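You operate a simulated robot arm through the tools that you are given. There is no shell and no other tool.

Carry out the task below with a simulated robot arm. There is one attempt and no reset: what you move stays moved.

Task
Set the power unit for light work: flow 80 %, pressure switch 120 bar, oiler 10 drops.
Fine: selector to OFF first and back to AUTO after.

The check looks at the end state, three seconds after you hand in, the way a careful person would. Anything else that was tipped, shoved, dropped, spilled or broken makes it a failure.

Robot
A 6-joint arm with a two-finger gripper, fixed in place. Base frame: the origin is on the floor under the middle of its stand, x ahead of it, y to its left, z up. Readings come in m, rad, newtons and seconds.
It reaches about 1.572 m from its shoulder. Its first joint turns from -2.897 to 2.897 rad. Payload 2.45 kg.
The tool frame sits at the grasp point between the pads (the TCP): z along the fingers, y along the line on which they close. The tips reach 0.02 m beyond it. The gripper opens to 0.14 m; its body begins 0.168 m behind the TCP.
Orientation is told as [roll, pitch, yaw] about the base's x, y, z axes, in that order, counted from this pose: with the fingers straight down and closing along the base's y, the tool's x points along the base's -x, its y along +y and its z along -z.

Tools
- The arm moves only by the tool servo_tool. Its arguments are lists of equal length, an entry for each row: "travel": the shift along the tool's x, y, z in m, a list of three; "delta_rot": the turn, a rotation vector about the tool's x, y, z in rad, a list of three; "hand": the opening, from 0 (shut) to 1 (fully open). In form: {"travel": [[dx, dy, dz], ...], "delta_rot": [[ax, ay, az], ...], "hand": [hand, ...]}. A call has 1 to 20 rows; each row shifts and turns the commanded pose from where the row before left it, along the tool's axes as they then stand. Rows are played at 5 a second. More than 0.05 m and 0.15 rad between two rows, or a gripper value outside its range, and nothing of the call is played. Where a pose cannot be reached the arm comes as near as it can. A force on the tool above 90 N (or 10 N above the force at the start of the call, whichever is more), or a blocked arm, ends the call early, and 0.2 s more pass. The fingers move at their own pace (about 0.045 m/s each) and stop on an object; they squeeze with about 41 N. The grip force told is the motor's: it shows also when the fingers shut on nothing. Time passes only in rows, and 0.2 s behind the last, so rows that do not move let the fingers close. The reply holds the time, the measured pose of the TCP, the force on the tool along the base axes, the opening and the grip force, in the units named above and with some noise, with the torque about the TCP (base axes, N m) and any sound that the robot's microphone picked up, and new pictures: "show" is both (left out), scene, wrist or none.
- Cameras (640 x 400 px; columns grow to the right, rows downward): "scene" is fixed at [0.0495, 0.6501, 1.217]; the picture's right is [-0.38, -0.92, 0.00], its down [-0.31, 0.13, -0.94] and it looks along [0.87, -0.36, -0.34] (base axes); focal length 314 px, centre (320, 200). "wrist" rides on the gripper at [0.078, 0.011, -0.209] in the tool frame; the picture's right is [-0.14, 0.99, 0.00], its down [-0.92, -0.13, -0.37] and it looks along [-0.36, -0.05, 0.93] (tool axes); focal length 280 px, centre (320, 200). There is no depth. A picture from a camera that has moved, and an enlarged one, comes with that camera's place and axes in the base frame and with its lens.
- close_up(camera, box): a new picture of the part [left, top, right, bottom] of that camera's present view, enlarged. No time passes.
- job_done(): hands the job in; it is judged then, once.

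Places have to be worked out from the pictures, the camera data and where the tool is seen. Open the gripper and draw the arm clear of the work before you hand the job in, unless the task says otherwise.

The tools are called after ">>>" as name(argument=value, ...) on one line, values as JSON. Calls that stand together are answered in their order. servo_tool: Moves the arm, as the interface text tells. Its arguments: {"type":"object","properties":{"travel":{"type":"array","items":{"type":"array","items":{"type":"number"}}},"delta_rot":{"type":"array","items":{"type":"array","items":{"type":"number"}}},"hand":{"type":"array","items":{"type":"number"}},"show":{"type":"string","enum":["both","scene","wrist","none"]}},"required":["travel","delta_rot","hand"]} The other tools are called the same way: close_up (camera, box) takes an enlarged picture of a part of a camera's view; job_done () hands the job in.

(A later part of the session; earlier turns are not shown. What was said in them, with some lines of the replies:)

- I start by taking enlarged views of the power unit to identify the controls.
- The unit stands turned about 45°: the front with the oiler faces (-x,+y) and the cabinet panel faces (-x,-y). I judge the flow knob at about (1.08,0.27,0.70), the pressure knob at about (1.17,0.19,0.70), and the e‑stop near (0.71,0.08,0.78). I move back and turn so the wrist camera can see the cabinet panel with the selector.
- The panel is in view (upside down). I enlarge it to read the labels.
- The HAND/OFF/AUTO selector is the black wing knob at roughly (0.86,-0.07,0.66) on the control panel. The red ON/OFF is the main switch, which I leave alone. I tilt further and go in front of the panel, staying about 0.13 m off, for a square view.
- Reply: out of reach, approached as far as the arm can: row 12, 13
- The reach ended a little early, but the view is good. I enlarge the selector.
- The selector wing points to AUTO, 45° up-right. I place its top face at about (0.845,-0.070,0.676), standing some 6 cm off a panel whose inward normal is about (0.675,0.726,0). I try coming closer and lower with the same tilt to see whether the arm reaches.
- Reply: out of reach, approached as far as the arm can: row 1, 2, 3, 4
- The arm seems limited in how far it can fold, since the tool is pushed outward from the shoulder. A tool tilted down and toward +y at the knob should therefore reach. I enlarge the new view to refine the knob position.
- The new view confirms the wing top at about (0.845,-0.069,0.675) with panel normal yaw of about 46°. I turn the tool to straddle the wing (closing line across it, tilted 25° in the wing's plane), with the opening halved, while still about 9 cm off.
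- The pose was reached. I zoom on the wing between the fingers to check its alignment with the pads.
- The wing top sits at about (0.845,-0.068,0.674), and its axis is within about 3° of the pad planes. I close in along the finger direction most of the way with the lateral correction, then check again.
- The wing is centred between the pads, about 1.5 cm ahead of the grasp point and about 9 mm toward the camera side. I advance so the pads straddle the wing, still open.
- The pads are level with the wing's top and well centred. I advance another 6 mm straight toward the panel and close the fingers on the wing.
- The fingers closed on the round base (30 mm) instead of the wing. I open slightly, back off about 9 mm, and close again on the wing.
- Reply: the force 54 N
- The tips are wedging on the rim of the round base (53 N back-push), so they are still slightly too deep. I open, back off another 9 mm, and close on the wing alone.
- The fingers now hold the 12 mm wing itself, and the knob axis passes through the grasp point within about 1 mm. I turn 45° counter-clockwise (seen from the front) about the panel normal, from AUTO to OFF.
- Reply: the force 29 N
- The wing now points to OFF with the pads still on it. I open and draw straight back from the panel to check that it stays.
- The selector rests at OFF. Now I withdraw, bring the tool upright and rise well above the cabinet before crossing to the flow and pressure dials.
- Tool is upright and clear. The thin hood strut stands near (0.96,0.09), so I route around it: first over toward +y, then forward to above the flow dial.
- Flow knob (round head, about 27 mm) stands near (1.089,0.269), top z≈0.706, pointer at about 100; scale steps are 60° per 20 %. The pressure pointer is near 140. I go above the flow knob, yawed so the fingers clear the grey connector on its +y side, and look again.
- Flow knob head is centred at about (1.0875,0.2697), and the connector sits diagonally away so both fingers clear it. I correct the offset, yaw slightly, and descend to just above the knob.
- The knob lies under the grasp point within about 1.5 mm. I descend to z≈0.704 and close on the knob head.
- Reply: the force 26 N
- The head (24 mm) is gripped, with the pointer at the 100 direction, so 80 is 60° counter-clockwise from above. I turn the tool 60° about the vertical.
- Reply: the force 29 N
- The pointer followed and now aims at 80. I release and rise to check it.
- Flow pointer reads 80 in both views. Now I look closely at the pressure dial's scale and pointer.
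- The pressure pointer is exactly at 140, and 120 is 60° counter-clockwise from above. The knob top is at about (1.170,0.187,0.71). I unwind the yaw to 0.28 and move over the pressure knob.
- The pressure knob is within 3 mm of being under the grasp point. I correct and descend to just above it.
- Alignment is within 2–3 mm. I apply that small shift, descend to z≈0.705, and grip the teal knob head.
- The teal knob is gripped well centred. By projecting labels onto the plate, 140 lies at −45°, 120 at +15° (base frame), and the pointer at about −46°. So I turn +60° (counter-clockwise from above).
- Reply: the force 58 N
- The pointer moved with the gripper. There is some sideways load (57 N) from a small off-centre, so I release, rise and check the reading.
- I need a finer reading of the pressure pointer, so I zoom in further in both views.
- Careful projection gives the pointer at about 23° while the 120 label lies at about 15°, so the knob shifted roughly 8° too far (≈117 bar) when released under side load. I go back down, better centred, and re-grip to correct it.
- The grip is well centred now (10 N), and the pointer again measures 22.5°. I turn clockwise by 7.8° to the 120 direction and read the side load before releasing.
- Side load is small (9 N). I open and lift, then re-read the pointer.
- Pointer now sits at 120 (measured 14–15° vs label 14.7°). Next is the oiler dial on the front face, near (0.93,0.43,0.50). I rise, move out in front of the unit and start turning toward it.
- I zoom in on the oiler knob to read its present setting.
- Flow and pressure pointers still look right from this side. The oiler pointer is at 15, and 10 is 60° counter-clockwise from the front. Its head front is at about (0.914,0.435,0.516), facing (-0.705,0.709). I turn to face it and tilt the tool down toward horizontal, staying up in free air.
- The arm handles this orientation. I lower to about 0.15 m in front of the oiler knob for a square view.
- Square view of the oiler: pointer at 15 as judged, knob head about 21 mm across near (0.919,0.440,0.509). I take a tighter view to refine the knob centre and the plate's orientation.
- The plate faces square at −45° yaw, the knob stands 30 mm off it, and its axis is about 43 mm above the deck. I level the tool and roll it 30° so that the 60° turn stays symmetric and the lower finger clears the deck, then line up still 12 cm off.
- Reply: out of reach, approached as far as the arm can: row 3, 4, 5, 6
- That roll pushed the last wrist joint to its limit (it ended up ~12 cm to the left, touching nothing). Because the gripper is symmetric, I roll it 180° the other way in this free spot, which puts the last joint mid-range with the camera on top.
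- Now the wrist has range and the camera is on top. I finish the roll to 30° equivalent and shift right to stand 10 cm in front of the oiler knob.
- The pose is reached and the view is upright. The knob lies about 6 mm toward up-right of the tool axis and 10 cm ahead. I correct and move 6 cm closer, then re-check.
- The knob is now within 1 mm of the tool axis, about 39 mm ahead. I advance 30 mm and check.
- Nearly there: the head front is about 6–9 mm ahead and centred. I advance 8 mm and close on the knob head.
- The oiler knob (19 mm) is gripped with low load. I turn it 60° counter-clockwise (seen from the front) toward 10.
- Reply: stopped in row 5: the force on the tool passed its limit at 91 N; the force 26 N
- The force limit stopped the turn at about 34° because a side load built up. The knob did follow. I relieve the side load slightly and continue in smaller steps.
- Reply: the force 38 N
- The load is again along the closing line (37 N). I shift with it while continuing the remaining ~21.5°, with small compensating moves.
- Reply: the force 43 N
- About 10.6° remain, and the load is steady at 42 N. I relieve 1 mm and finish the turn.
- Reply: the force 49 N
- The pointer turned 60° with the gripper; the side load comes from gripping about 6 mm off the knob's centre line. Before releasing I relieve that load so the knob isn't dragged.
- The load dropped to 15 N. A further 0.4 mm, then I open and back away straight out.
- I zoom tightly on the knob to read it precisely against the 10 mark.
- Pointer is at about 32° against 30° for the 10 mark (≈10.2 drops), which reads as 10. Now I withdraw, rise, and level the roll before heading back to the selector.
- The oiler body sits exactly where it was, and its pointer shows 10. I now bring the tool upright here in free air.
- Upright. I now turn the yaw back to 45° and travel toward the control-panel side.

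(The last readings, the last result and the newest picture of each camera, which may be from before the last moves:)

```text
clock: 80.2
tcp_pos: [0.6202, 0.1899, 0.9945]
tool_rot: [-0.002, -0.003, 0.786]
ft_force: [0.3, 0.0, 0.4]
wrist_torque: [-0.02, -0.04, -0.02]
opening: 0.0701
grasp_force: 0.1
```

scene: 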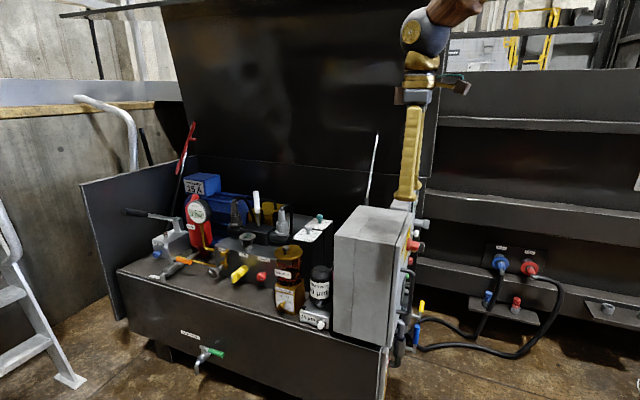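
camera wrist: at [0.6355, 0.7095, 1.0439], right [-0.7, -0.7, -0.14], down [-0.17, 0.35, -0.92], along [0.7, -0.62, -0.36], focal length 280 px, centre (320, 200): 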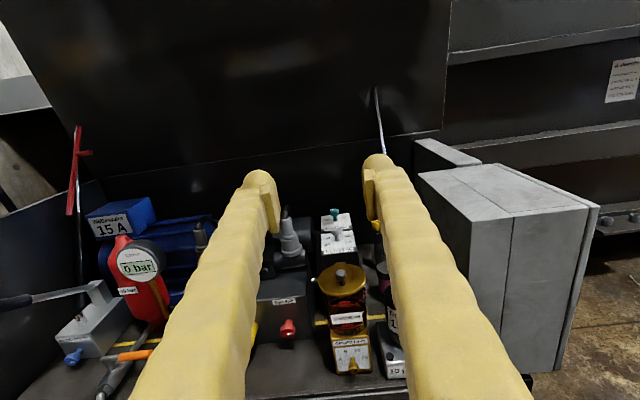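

Clear of the cabinet. I go round in front of the control panel, descend, and tilt the tool toward the selector as before.

>>> servo_tool(travel=[[0.0291, -0.0385, 0.0022], [0.0291, -0.0385, 0.0022], [0.0291, -0.0385, 0.0022], [0.0291, -0.0385, 0.0022], [0.0291, -0.0385, 0.0022], [0.0291, -0.0385, 0.0022], [0.0291, -0.0385, 0.0022], [0.0291, -0.0385, 0.0022], [0.0291, -0.0385, 0.0022], [0, 0, 0.05], [0, 0, 0.05], [0, 0, 0.05], [0, 0, 0.05], [0, 0, 0], [0, 0, 0], [0, 0, 0], [0, 0, 0], [0, 0, 0], [0, 0, 0], [0, 0, 0]], delta_rot=[[0, 0, 0], [0, 0, 0], [0, 0, 0], [0, 0, 0], [0, 0, 0], [0, 0, 0], [0, 0, 0], [0, 0, 0], [0, 0, 0], [0, 0, 0], [0, 0, 0], [0, 0, 0], [0, 0, 0], [0, -0.148, 0], [0, -0.148, 0], [0, -0.148, 0], [0, -0.148, 0], [0, -0.148, 0], [0, -0.148, 0], [0, -0.148, 0]], hand=[0.5, 0.5, 0.5, 0.5, 0.5, 0.5, 0.5, 0.5, 0.5, 0.5, 0.5, 0.5, 0.5, 0.5, 0.5, 0.5, 0.5, 0.5, 0.5, 0.5])

>>> close_up(camera="wrist", box=[240, 100, 400, 240])

```text
clock: 84.3
tcp_pos: [0.6805, -0.2389, 0.7759]
tool_rot: [-0.003, -1.042, 0.788]
ft_force: [0.0, 0.6, 0.0]
wrist_torque: [0.0, -0.01, 0.02]
opening: 0.0699
grasp_force: 0.2
camera wrist: at [0.5174, -0.3859, 0.8143], right [-0.65, 0.75, 0.12], down [0.19, 0.01, 0.98], along [0.73, 0.66, -0.15], focal length 280 px, centre (320, 200)
```

scene: 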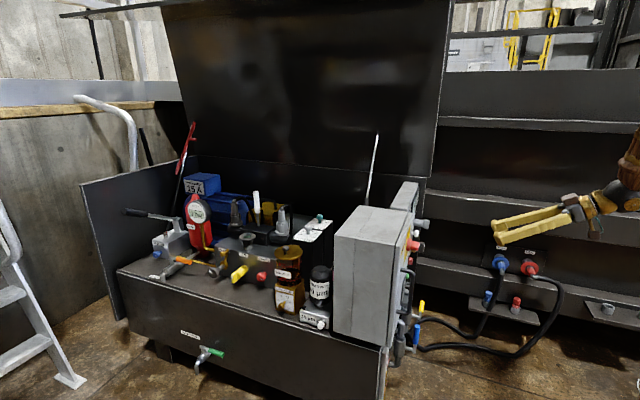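
wrist: 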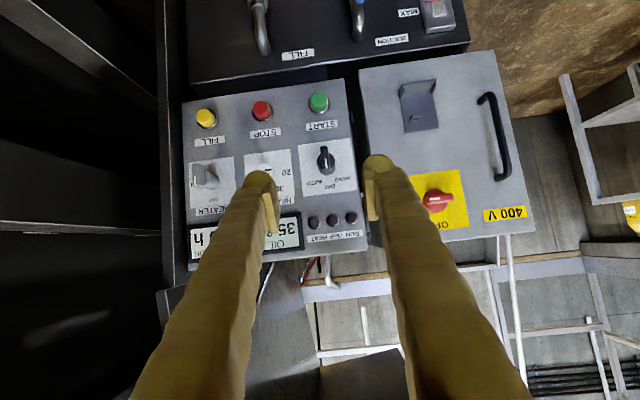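

```text
2.86 times, centred on (320, 170) of wrist
camera zoom: at [0.5174, -0.3859, 0.8143], right [-0.65, 0.75, 0.12], down [0.19, 0.01, 0.98], along [0.73, 0.66, -0.15], focal length 801 px, centre (320, 286)
```

zoom: 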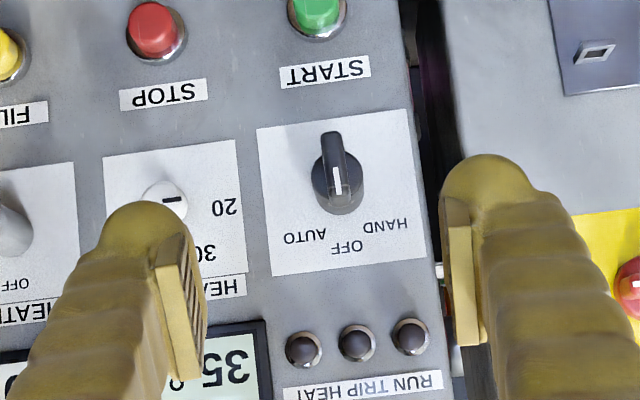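

Selector still at OFF. I approach its wing along the finger direction, stopping 5 cm short for a check.

>>> servo_tool(travel=[[-0.0046, 0.0008, 0.038], [-0.0046, 0.0008, 0.038], [-0.0046, 0.0008, 0.038], [-0.0045, 0.0008, 0.038], [-0.0045, 0.0008, 0.038]], delta_rot=[[0, 0, 0], [0, 0, 0], [0, 0, 0], [0, 0, 0], [0, 0, 0]], hand=[0.5, 0.5, 0.45, 0.4, 0.4], show="wrist")

>>> close_up(camera="wrist", box=[250, 110, 390, 250])

```text
clock: 85.5
tcp_pos: [0.8016, -0.1114, 0.6971]
tool_rot: [-0.003, -1.041, 0.787]
ft_force: [-1.0, -0.5, -0.1]
wrist_torque: [-0.03, 0.02, 0.01]
opening: 0.056
grasp_force: 0.0
camera wrist: at [0.6389, -0.2585, 0.7371], right [-0.65, 0.75, 0.12], down [0.19, 0.02, 0.98], along [0.73, 0.66, -0.16], focal length 280 px, centre (320, 200)
```

wrist: 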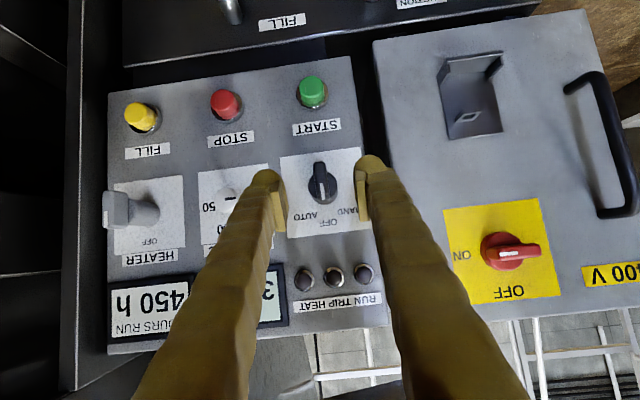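

```text
2.86 times, centred on (320, 180) of wrist
camera zoom: at [0.6389, -0.2585, 0.7371], right [-0.65, 0.75, 0.12], down [0.19, 0.02, 0.98], along [0.73, 0.66, -0.16], focal length 801 px, centre (320, 257)
```

zoom: 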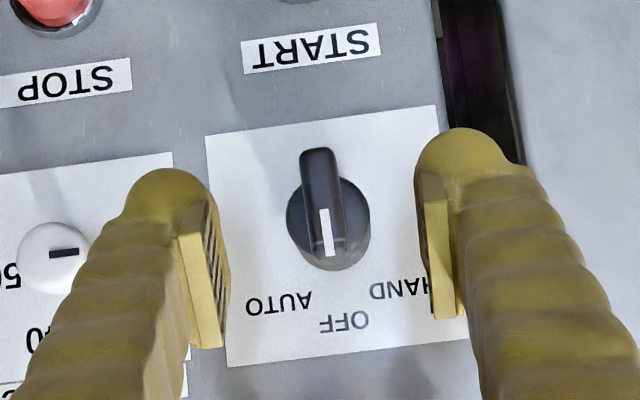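

The wing is exactly where expected, (0.845,−0.069,0.673). I move in the last 5 cm and close on the wing.

>>> servo_tool(travel=[[-0.0017, -0.0006, 0.025], [0, 0, 0.025], [0, 0, 0], [0, 0, 0], [0, 0, 0], [0, 0, 0]], delta_rot=[[0, 0, 0], [0, 0, 0], [0, 0, 0], [0, 0, 0], [0, 0, 0], [0, 0, 0]], hand=[0.4, 0.4, 0.25, 0.1, 0.0, 0.0], show="wrist")

>>> close_up(camera="wrist", box=[260, 130, 380, 250])

```text
clock: 87.0
tcp_pos: [0.8322, -0.0798, 0.6734]
tool_rot: [-0.002, -1.039, 0.787]
ft_force: [-3.9, 9.2, 1.9]
wrist_torque: [0.03, -0.08, 0.12]
opening: 0.012
grasp_force: 32.4
camera wrist: at [0.6696, -0.228, 0.7129], right [-0.65, 0.75, 0.12], down [0.19, 0.02, 0.98], along [0.73, 0.66, -0.16], focal length 280 px, centre (320, 200)
```

wrist: 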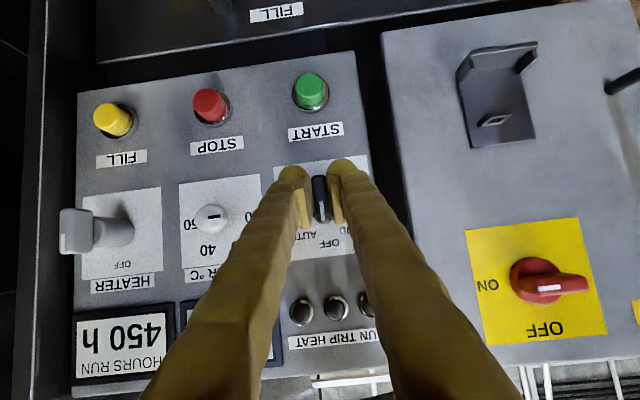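

```text
3.33 times, centred on (320, 190) of wrist
camera zoom: at [0.6696, -0.228, 0.7129], right [-0.65, 0.75, 0.12], down [0.19, 0.02, 0.98], along [0.73, 0.66, -0.16], focal length 935 px, centre (320, 233)
```

zoom: 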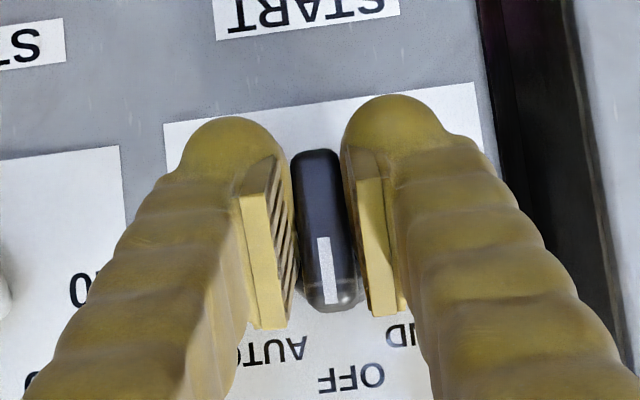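

The wing is held. I turn 45° clockwise (seen from the front) about the panel normal, back to AUTO.

>>> servo_tool(travel=[[0, 0.0003, 0], [0, 0, 0], [0, 0, 0], [0, 0, 0], [0, 0, 0], [0, 0, 0], [0, 0, 0]], delta_rot=[[-0.0661, 0, 0.1129], [-0.0661, 0, 0.1129], [-0.0661, 0, 0.1129], [-0.0661, 0, 0.1129], [-0.0661, 0, 0.1129], [-0.0661, 0, 0.1129], [0, 0, 0]], hand=[0, 0, 0, 0, 0, 0, 0], show="wrist")

>>> close_up(camera="wrist", box=[260, 130, 380, 250])

```text
clock: 88.5
tcp_pos: [0.832, -0.0803, 0.6745]
tool_rot: [1.105, -0.654, -0.092]
ft_force: [-28.6, 36.7, 0.4]
wrist_torque: [-0.05, -0.07, 0.45]
opening: 0.0121
grasp_force: 39.2
camera wrist: at [0.6905, -0.2493, 0.7099], right [-0.39, 0.48, 0.79], down [0.66, -0.45, 0.6], along [0.64, 0.75, -0.15], focal length 280 px, centre (320, 200)
```

wrist: 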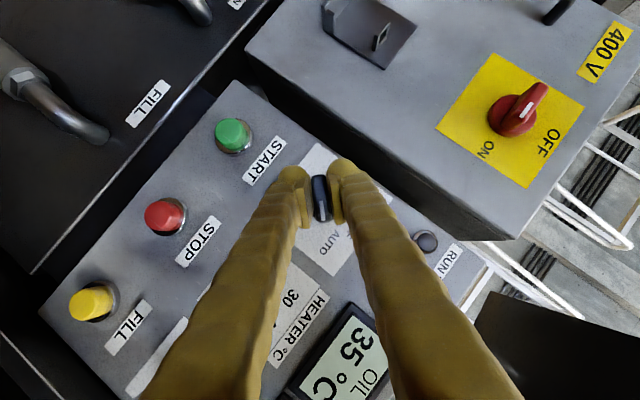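

```text
3.33 times, centred on (320, 190) of wrist
camera zoom: at [0.6905, -0.2493, 0.7099], right [-0.39, 0.48, 0.79], down [0.66, -0.45, 0.6], along [0.64, 0.75, -0.15], focal length 935 px, centre (320, 233)
```

zoom: 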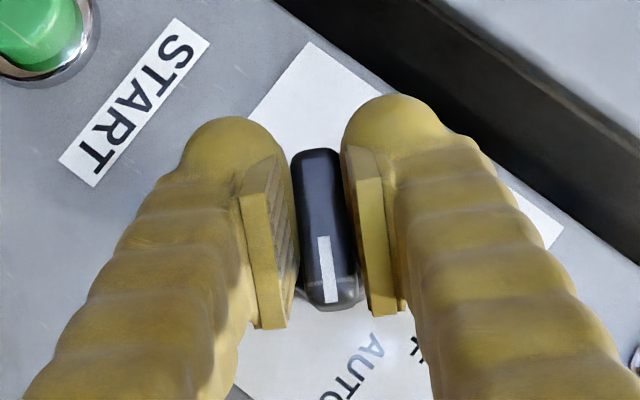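

The wing is turned to AUTO. I relieve the 46 N side load by about a millimetre, then open and back off along the panel normal.

>>> servo_tool(travel=[[0.0007, 0.0008, 0.0004], [0, 0, 0]], delta_rot=[[0, 0, 0], [0, 0, 0]], hand=[0, 0], show="none")

```text
clock: 89.2
tcp_pos: [0.8312, -0.0808, 0.6745]
tool_rot: [1.103, -0.657, -0.093]
ft_force: [-18.9, 35.9, -6.4]
wrist_torque: [-0.03, 0.05, 0.29]
opening: 0.0121
grasp_force: 38.9
```

Still about 40 N. One more small relief, then open and retreat.

>>> servo_tool(travel=[[0.0005, 0.0006, 0.0006], [0, 0, 0], [0, 0, 0], [0, 0, 0], [0, 0, 0], [0.0145, 0, -0.026], [0.0145, 0, -0.026], [0.0145, 0, -0.026]], delta_rot=[[0, 0, 0], [0, 0, 0], [0, 0, 0], [0, 0, 0], [0, 0, 0], [0, 0, 0], [0, 0, 0], [0, 0, 0]], hand=[0, 0, 0.15, 0.3, 0.4, 0.45, 0.5, 0.5])

>>> close_up(camera="wrist", box=[260, 120, 380, 240])

```text
clock: 91.0
tcp_pos: [0.77, -0.1458, 0.6766]
tool_rot: [1.099, -0.657, -0.091]
ft_force: [-0.6, 0.8, 0.7]
wrist_torque: [0.01, 0.03, 0.0]
opening: 0.07
grasp_force: 0.1
camera wrist: at [0.6291, -0.3141, 0.7126], right [-0.39, 0.49, 0.78], down [0.66, -0.45, 0.6], along [0.65, 0.75, -0.15], focal length 280 px, centre (320, 200)
```

scene: 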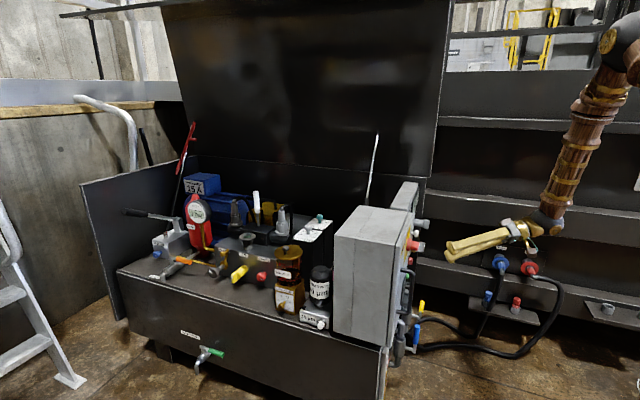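
wrist: 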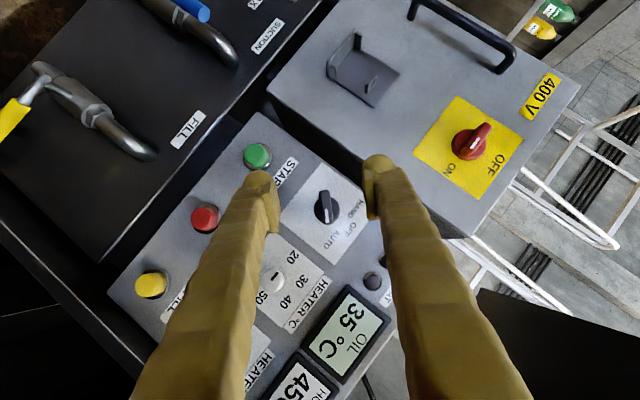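

```text
3.33 times, centred on (320, 180) of wrist
camera zoom: at [0.6291, -0.3141, 0.7126], right [-0.39, 0.49, 0.78], down [0.66, -0.45, 0.6], along [0.65, 0.75, -0.15], focal length 935 px, centre (320, 267)
```

zoom: 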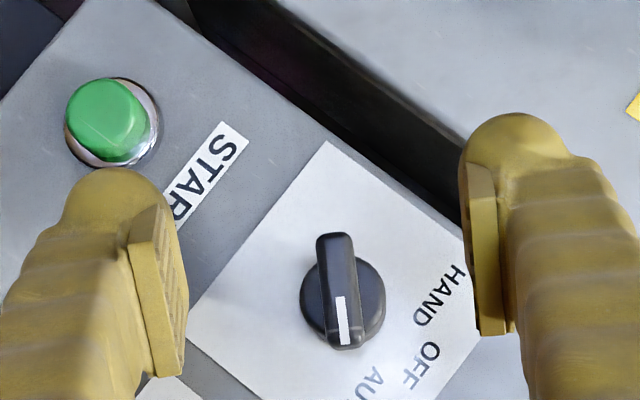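

The selector reads AUTO (measured 44.8°). Now I retreat from the panel and bring the tool upright.

>>> servo_tool(travel=[[0.02, 0, -0.0347], [0.02, 0, -0.0347], [-0.0204, 0.0236, -0.0118], [-0.0204, 0.0236, -0.0118], [-0.0204, 0.0236, -0.0118], [0, 0, 0], [0, 0, 0], [0, 0, 0], [0, 0, 0], [0, 0, 0], [0, 0, 0], [0, 0, 0], [0, 0, 0], [0, 0, 0], [0, 0, 0], [0, 0, 0], [0, 0, 0], [0, 0, 0]], delta_rot=[[0, 0, 0], [0, 0, 0], [0, 0, 0], [0, 0, 0], [0, 0, 0], [0.0661, 0, -0.1129], [0.0661, 0, -0.1129], [0.0661, 0, -0.1129], [0.0661, 0, -0.1129], [0.0661, 0, -0.1129], [0.0661, 0, -0.1129], [0, 0.148, 0], [0, 0.148, 0], [0, 0.148, 0], [0, 0.148, 0], [0, 0.148, 0], [0, 0.148, 0], [0, 0.148, 0]], hand=[0.5, 0.5, 0.5, 0.6, 0.7, 0.8, 0.9, 1, 1, 1, 1, 1, 1, 1, 1, 1, 1, 1])

>>> close_up(camera="scene", box=[300, 208, 340, 238])

```text
clock: 94.8
tcp_pos: [0.712, -0.2, 0.7759]
tool_rot: [-0.002, -0.005, 0.785]
ft_force: [-0.3, 0.3, 0.5]
wrist_torque: [-0.02, -0.01, 0.0]
opening: 0.1396
grasp_force: 0.1
camera wrist: at [0.65, -0.2482, 0.986], right [-0.6, 0.8, 0.0], down [0.74, 0.56, 0.37], along [0.3, 0.22, -0.93], focal length 280 px, centre (320, 200)
```

scene: 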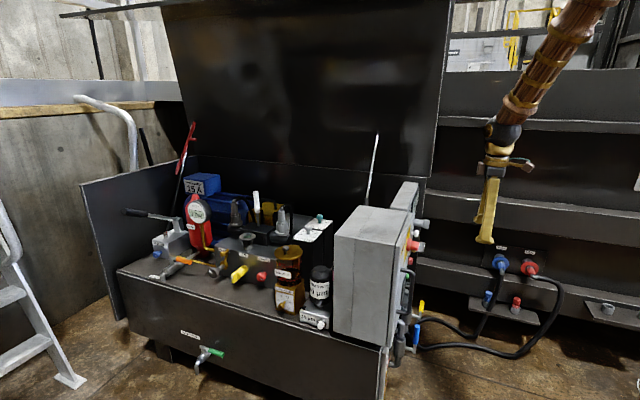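
wrist: 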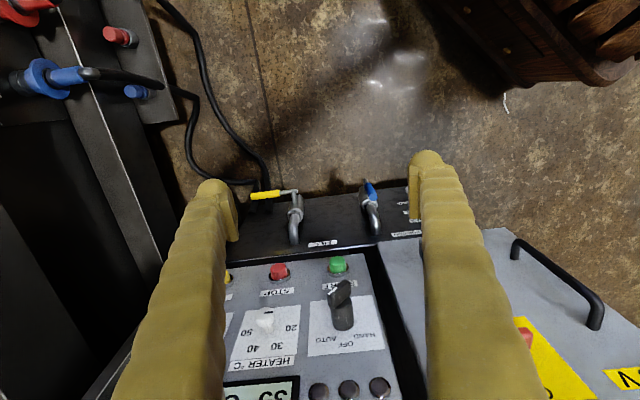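

```text
13.33 times, centred on (320, 223) of scene
camera zoom: at [0.0495, 0.6501, 1.217], right [-0.38, -0.92, 0.0], down [-0.31, 0.13, -0.94], along [0.87, -0.36, -0.34], focal length 4194 px, centre (320, -107)
```

zoom: 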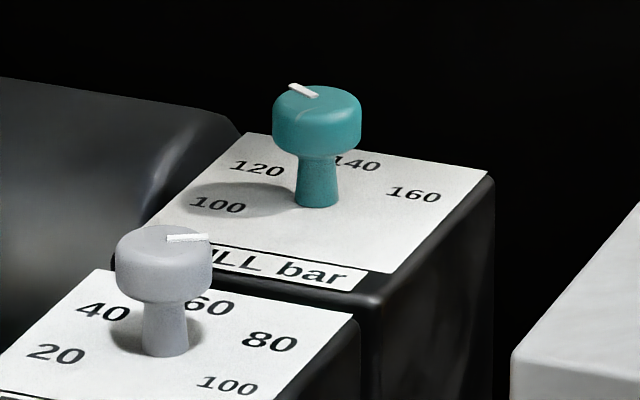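

Scene view shows pressure at 120 and flow at 80, unchanged. I go up and over to the dials once more for a direct top view as a final check, using the same clear route.

>>> servo_tool(travel=[[0, 0, -0.05], [0, 0, -0.05], [0, 0, -0.05], [0, 0, -0.05], [-0.0259, 0.0369, -0.0037], [-0.0259, 0.0369, -0.0037], [-0.0259, 0.0369, -0.0037], [-0.0259, 0.0369, -0.0037], [-0.0259, 0.0369, -0.0037], [-0.0259, 0.0369, -0.0037], [-0.0259, 0.0369, -0.0037], [-0.0259, 0.0369, -0.0037], [-0.0387, -0.0232, 0], [-0.0387, -0.0232, 0], [-0.0387, -0.0232, 0], [-0.0387, -0.0232, 0], [-0.0387, -0.0232, 0], [-0.0387, -0.0232, 0], [-0.0387, -0.0232, 0], [-0.0387, -0.0232, 0]], delta_rot=[[0, 0, 0], [0, 0, 0], [0, 0, 0], [0, 0, 0], [0, 0, 0], [0, 0, 0], [0, 0, 0], [0, 0, 0], [0, 0, 0], [0, 0, 0], [0, 0, 0], [0, 0, 0], [0, 0, 0], [0, 0, 0], [0, 0, 0], [0, 0, 0], [0, 0, 0], [0, 0, 0], [0, 0, 0], [0, 0, 0]], hand=[1, 1, 1, 1, 1, 1, 1, 1, 1, 1, 1, 1, 1, 1, 1, 1, 1, 1, 1, 1])

>>> close_up(camera="wrist", box=[215, 140, 345, 210])

>>> close_up(camera="wrist", box=[150, 40, 400, 240])

```text
clock: 99.0
tcp_pos: [1.0013, 0.2443, 1.0085]
tool_rot: [-0.002, -0.006, 0.785]
ft_force: [0.2, -0.2, 0.3]
wrist_torque: [0.02, 0.0, 0.01]
opening: 0.1402
grasp_force: 0.0
camera wrist: at [0.9379, 0.1954, 1.2178], right [-0.6, 0.8, 0.0], down [0.74, 0.56, 0.37], along [0.3, 0.22, -0.93], focal length 280 px, centre (320, 200)
```

scene: 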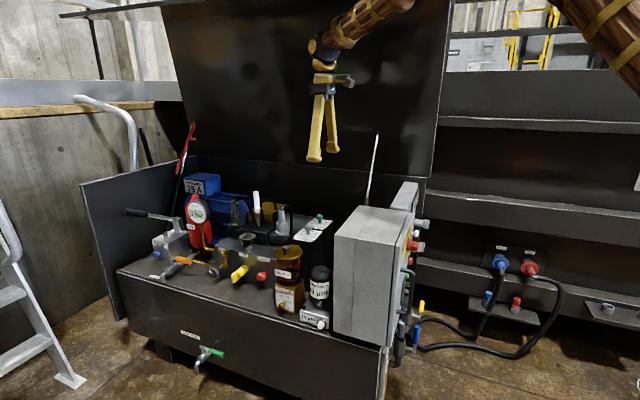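
wrist: 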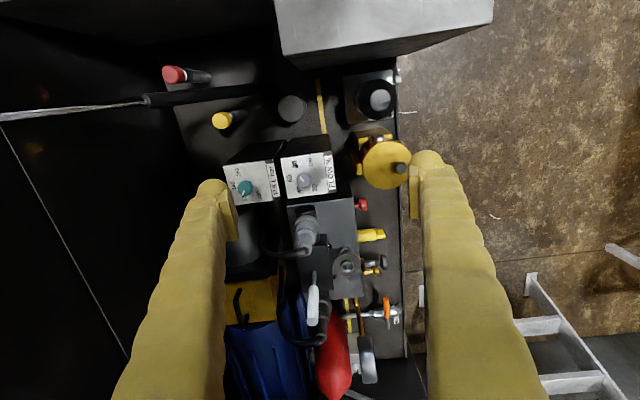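

```text
4.92 times, centred on (280, 175) of wrist
camera zoom: at [0.9379, 0.1954, 1.2178], right [-0.6, 0.8, 0.0], down [0.74, 0.56, 0.37], along [0.3, 0.22, -0.93], focal length 1380 px, centre (517, 323)
```

zoom: 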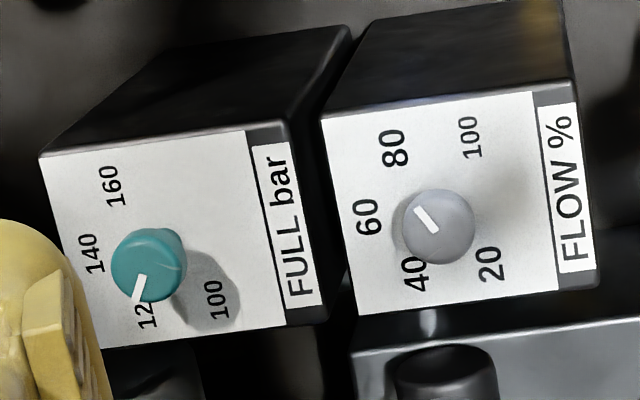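

```text
2.00 times, centred on (275, 140) of wrist
camera zoom: at [0.9379, 0.1954, 1.2178], right [-0.6, 0.8, 0.0], down [0.74, 0.56, 0.37], along [0.3, 0.22, -0.93], focal length 561 px, centre (410, 320)
```

zoom: 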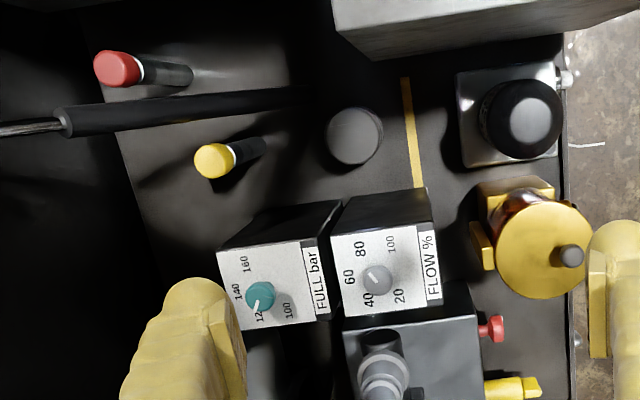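

From above, flow points to 80 (within 2°) and pressure to 120, and nothing else has moved. I draw the open gripper back to near its starting place, clear of the work.

>>> servo_tool(travel=[[0.0348, 0.0333, -0.005], [0.0348, 0.0333, -0.005], [0.0348, 0.0333, -0.005], [0.0348, 0.0333, -0.005], [0.0348, 0.0333, -0.005], [0.0348, 0.0333, -0.005], [0.0348, 0.0333, -0.005], [0.0348, 0.0333, -0.005]], delta_rot=[[0, 0, 0], [0, 0, 0], [0, 0, 0], [0, 0, 0], [0, 0, 0], [0, 0, 0], [0, 0, 0], [0, 0, 0]], hand=[1, 1, 1, 1, 1, 1, 1, 1])

>>> close_up(camera="scene", box=[278, 285, 298, 310])

>>> close_up(camera="scene", box=[330, 170, 450, 380])

>>> close_up(camera="scene", box=[110, 170, 270, 290])

```text
clock: 100.8
tcp_pos: [0.6119, 0.2324, 1.048]
tool_rot: [-0.003, -0.004, 0.782]
ft_force: [-0.4, 0.5, -1.0]
wrist_torque: [0.0, 0.01, 0.01]
opening: 0.1405
grasp_force: 0.1
camera wrist: at [0.5497, 0.1859, 1.2571], right [-0.6, 0.8, 0.0], down [0.74, 0.56, 0.37], along [0.3, 0.22, -0.93], focal length 280 px, centre (320, 200)
```

scene: 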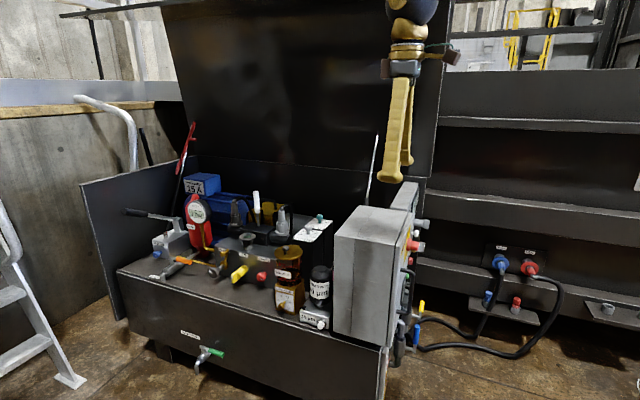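
wrist: 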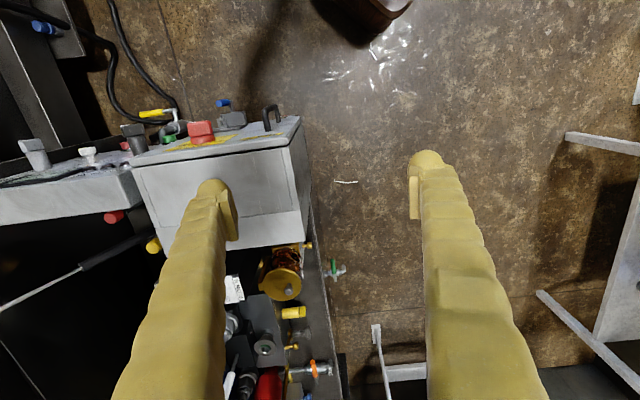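

```text
16.00 times, centred on (288, 298) of scene
camera zoom: at [0.0495, 0.6501, 1.217], right [-0.38, -0.92, 0.0], down [-0.31, 0.13, -0.94], along [0.87, -0.36, -0.34], focal length 5032 px, centre (832, -1360)
```

zoom: 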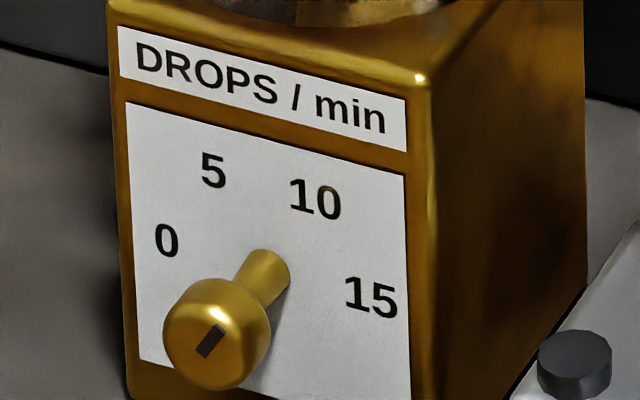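

```text
1.90 times, centred on (390, 275) of scene
camera zoom: at [0.0495, 0.6501, 1.217], right [-0.38, -0.92, 0.0], down [-0.31, 0.13, -0.94], along [0.87, -0.36, -0.34], focal length 599 px, centre (187, 57)
```

zoom: 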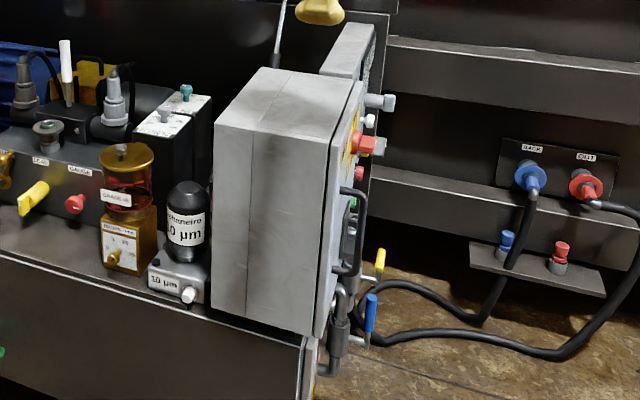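

```text
3.33 times, centred on (190, 230) of scene
camera zoom: at [0.0495, 0.6501, 1.217], right [-0.38, -0.92, 0.0], down [-0.31, 0.13, -0.94], along [0.87, -0.36, -0.34], focal length 1048 px, centre (753, 100)
```

zoom: 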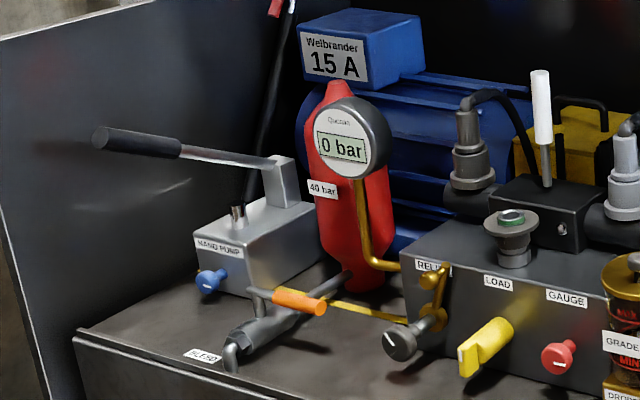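

Flow reads 80 % and the pressure switch 120 bar. The oiler is at 10 drops, and the selector went to OFF first and is back at AUTO. Everything else looks as it did at the start, and the open gripper is clear, so I hand the job in.

>>> job_done()

```text
The job is handed in.
```

The power unit is set for light work, and I've handed the job in. I don't have the check's result. The selector went to OFF before I touched anything else and back to AUTO after the last adjustment.

| Control | Asked for | How it reads now |
|---|---|---|
| Flow | 80 % | at 80, pointer within about 2° of the mark |
| Pressure switch (dial marked "FULL bar") | 120 bar | at 120, pointer within about 1° |
| Oiler | 10 drops | about 10.2–10.3, pointer 2–4° past the mark |
| Selector | OFF, then AUTO | AUTO |

- **Pressure switch:** it slipped to about 117 bar when I first let go, so I gripped it again and set it to 120. None of the dials is labelled "pressure switch". I used "FULL bar" because it was the only dial I saw with a 120 bar mark.
- **Oiler:** the turn stopped once when the side force reached 91 N, and I finished it in smaller steps. The oiler body did not move. I left the small overshoot, because correcting it would have meant adjusting with the selector already back at AUTO.

I saw nothing else moved in the final views. The gripper is open and the arm is back near where it started.
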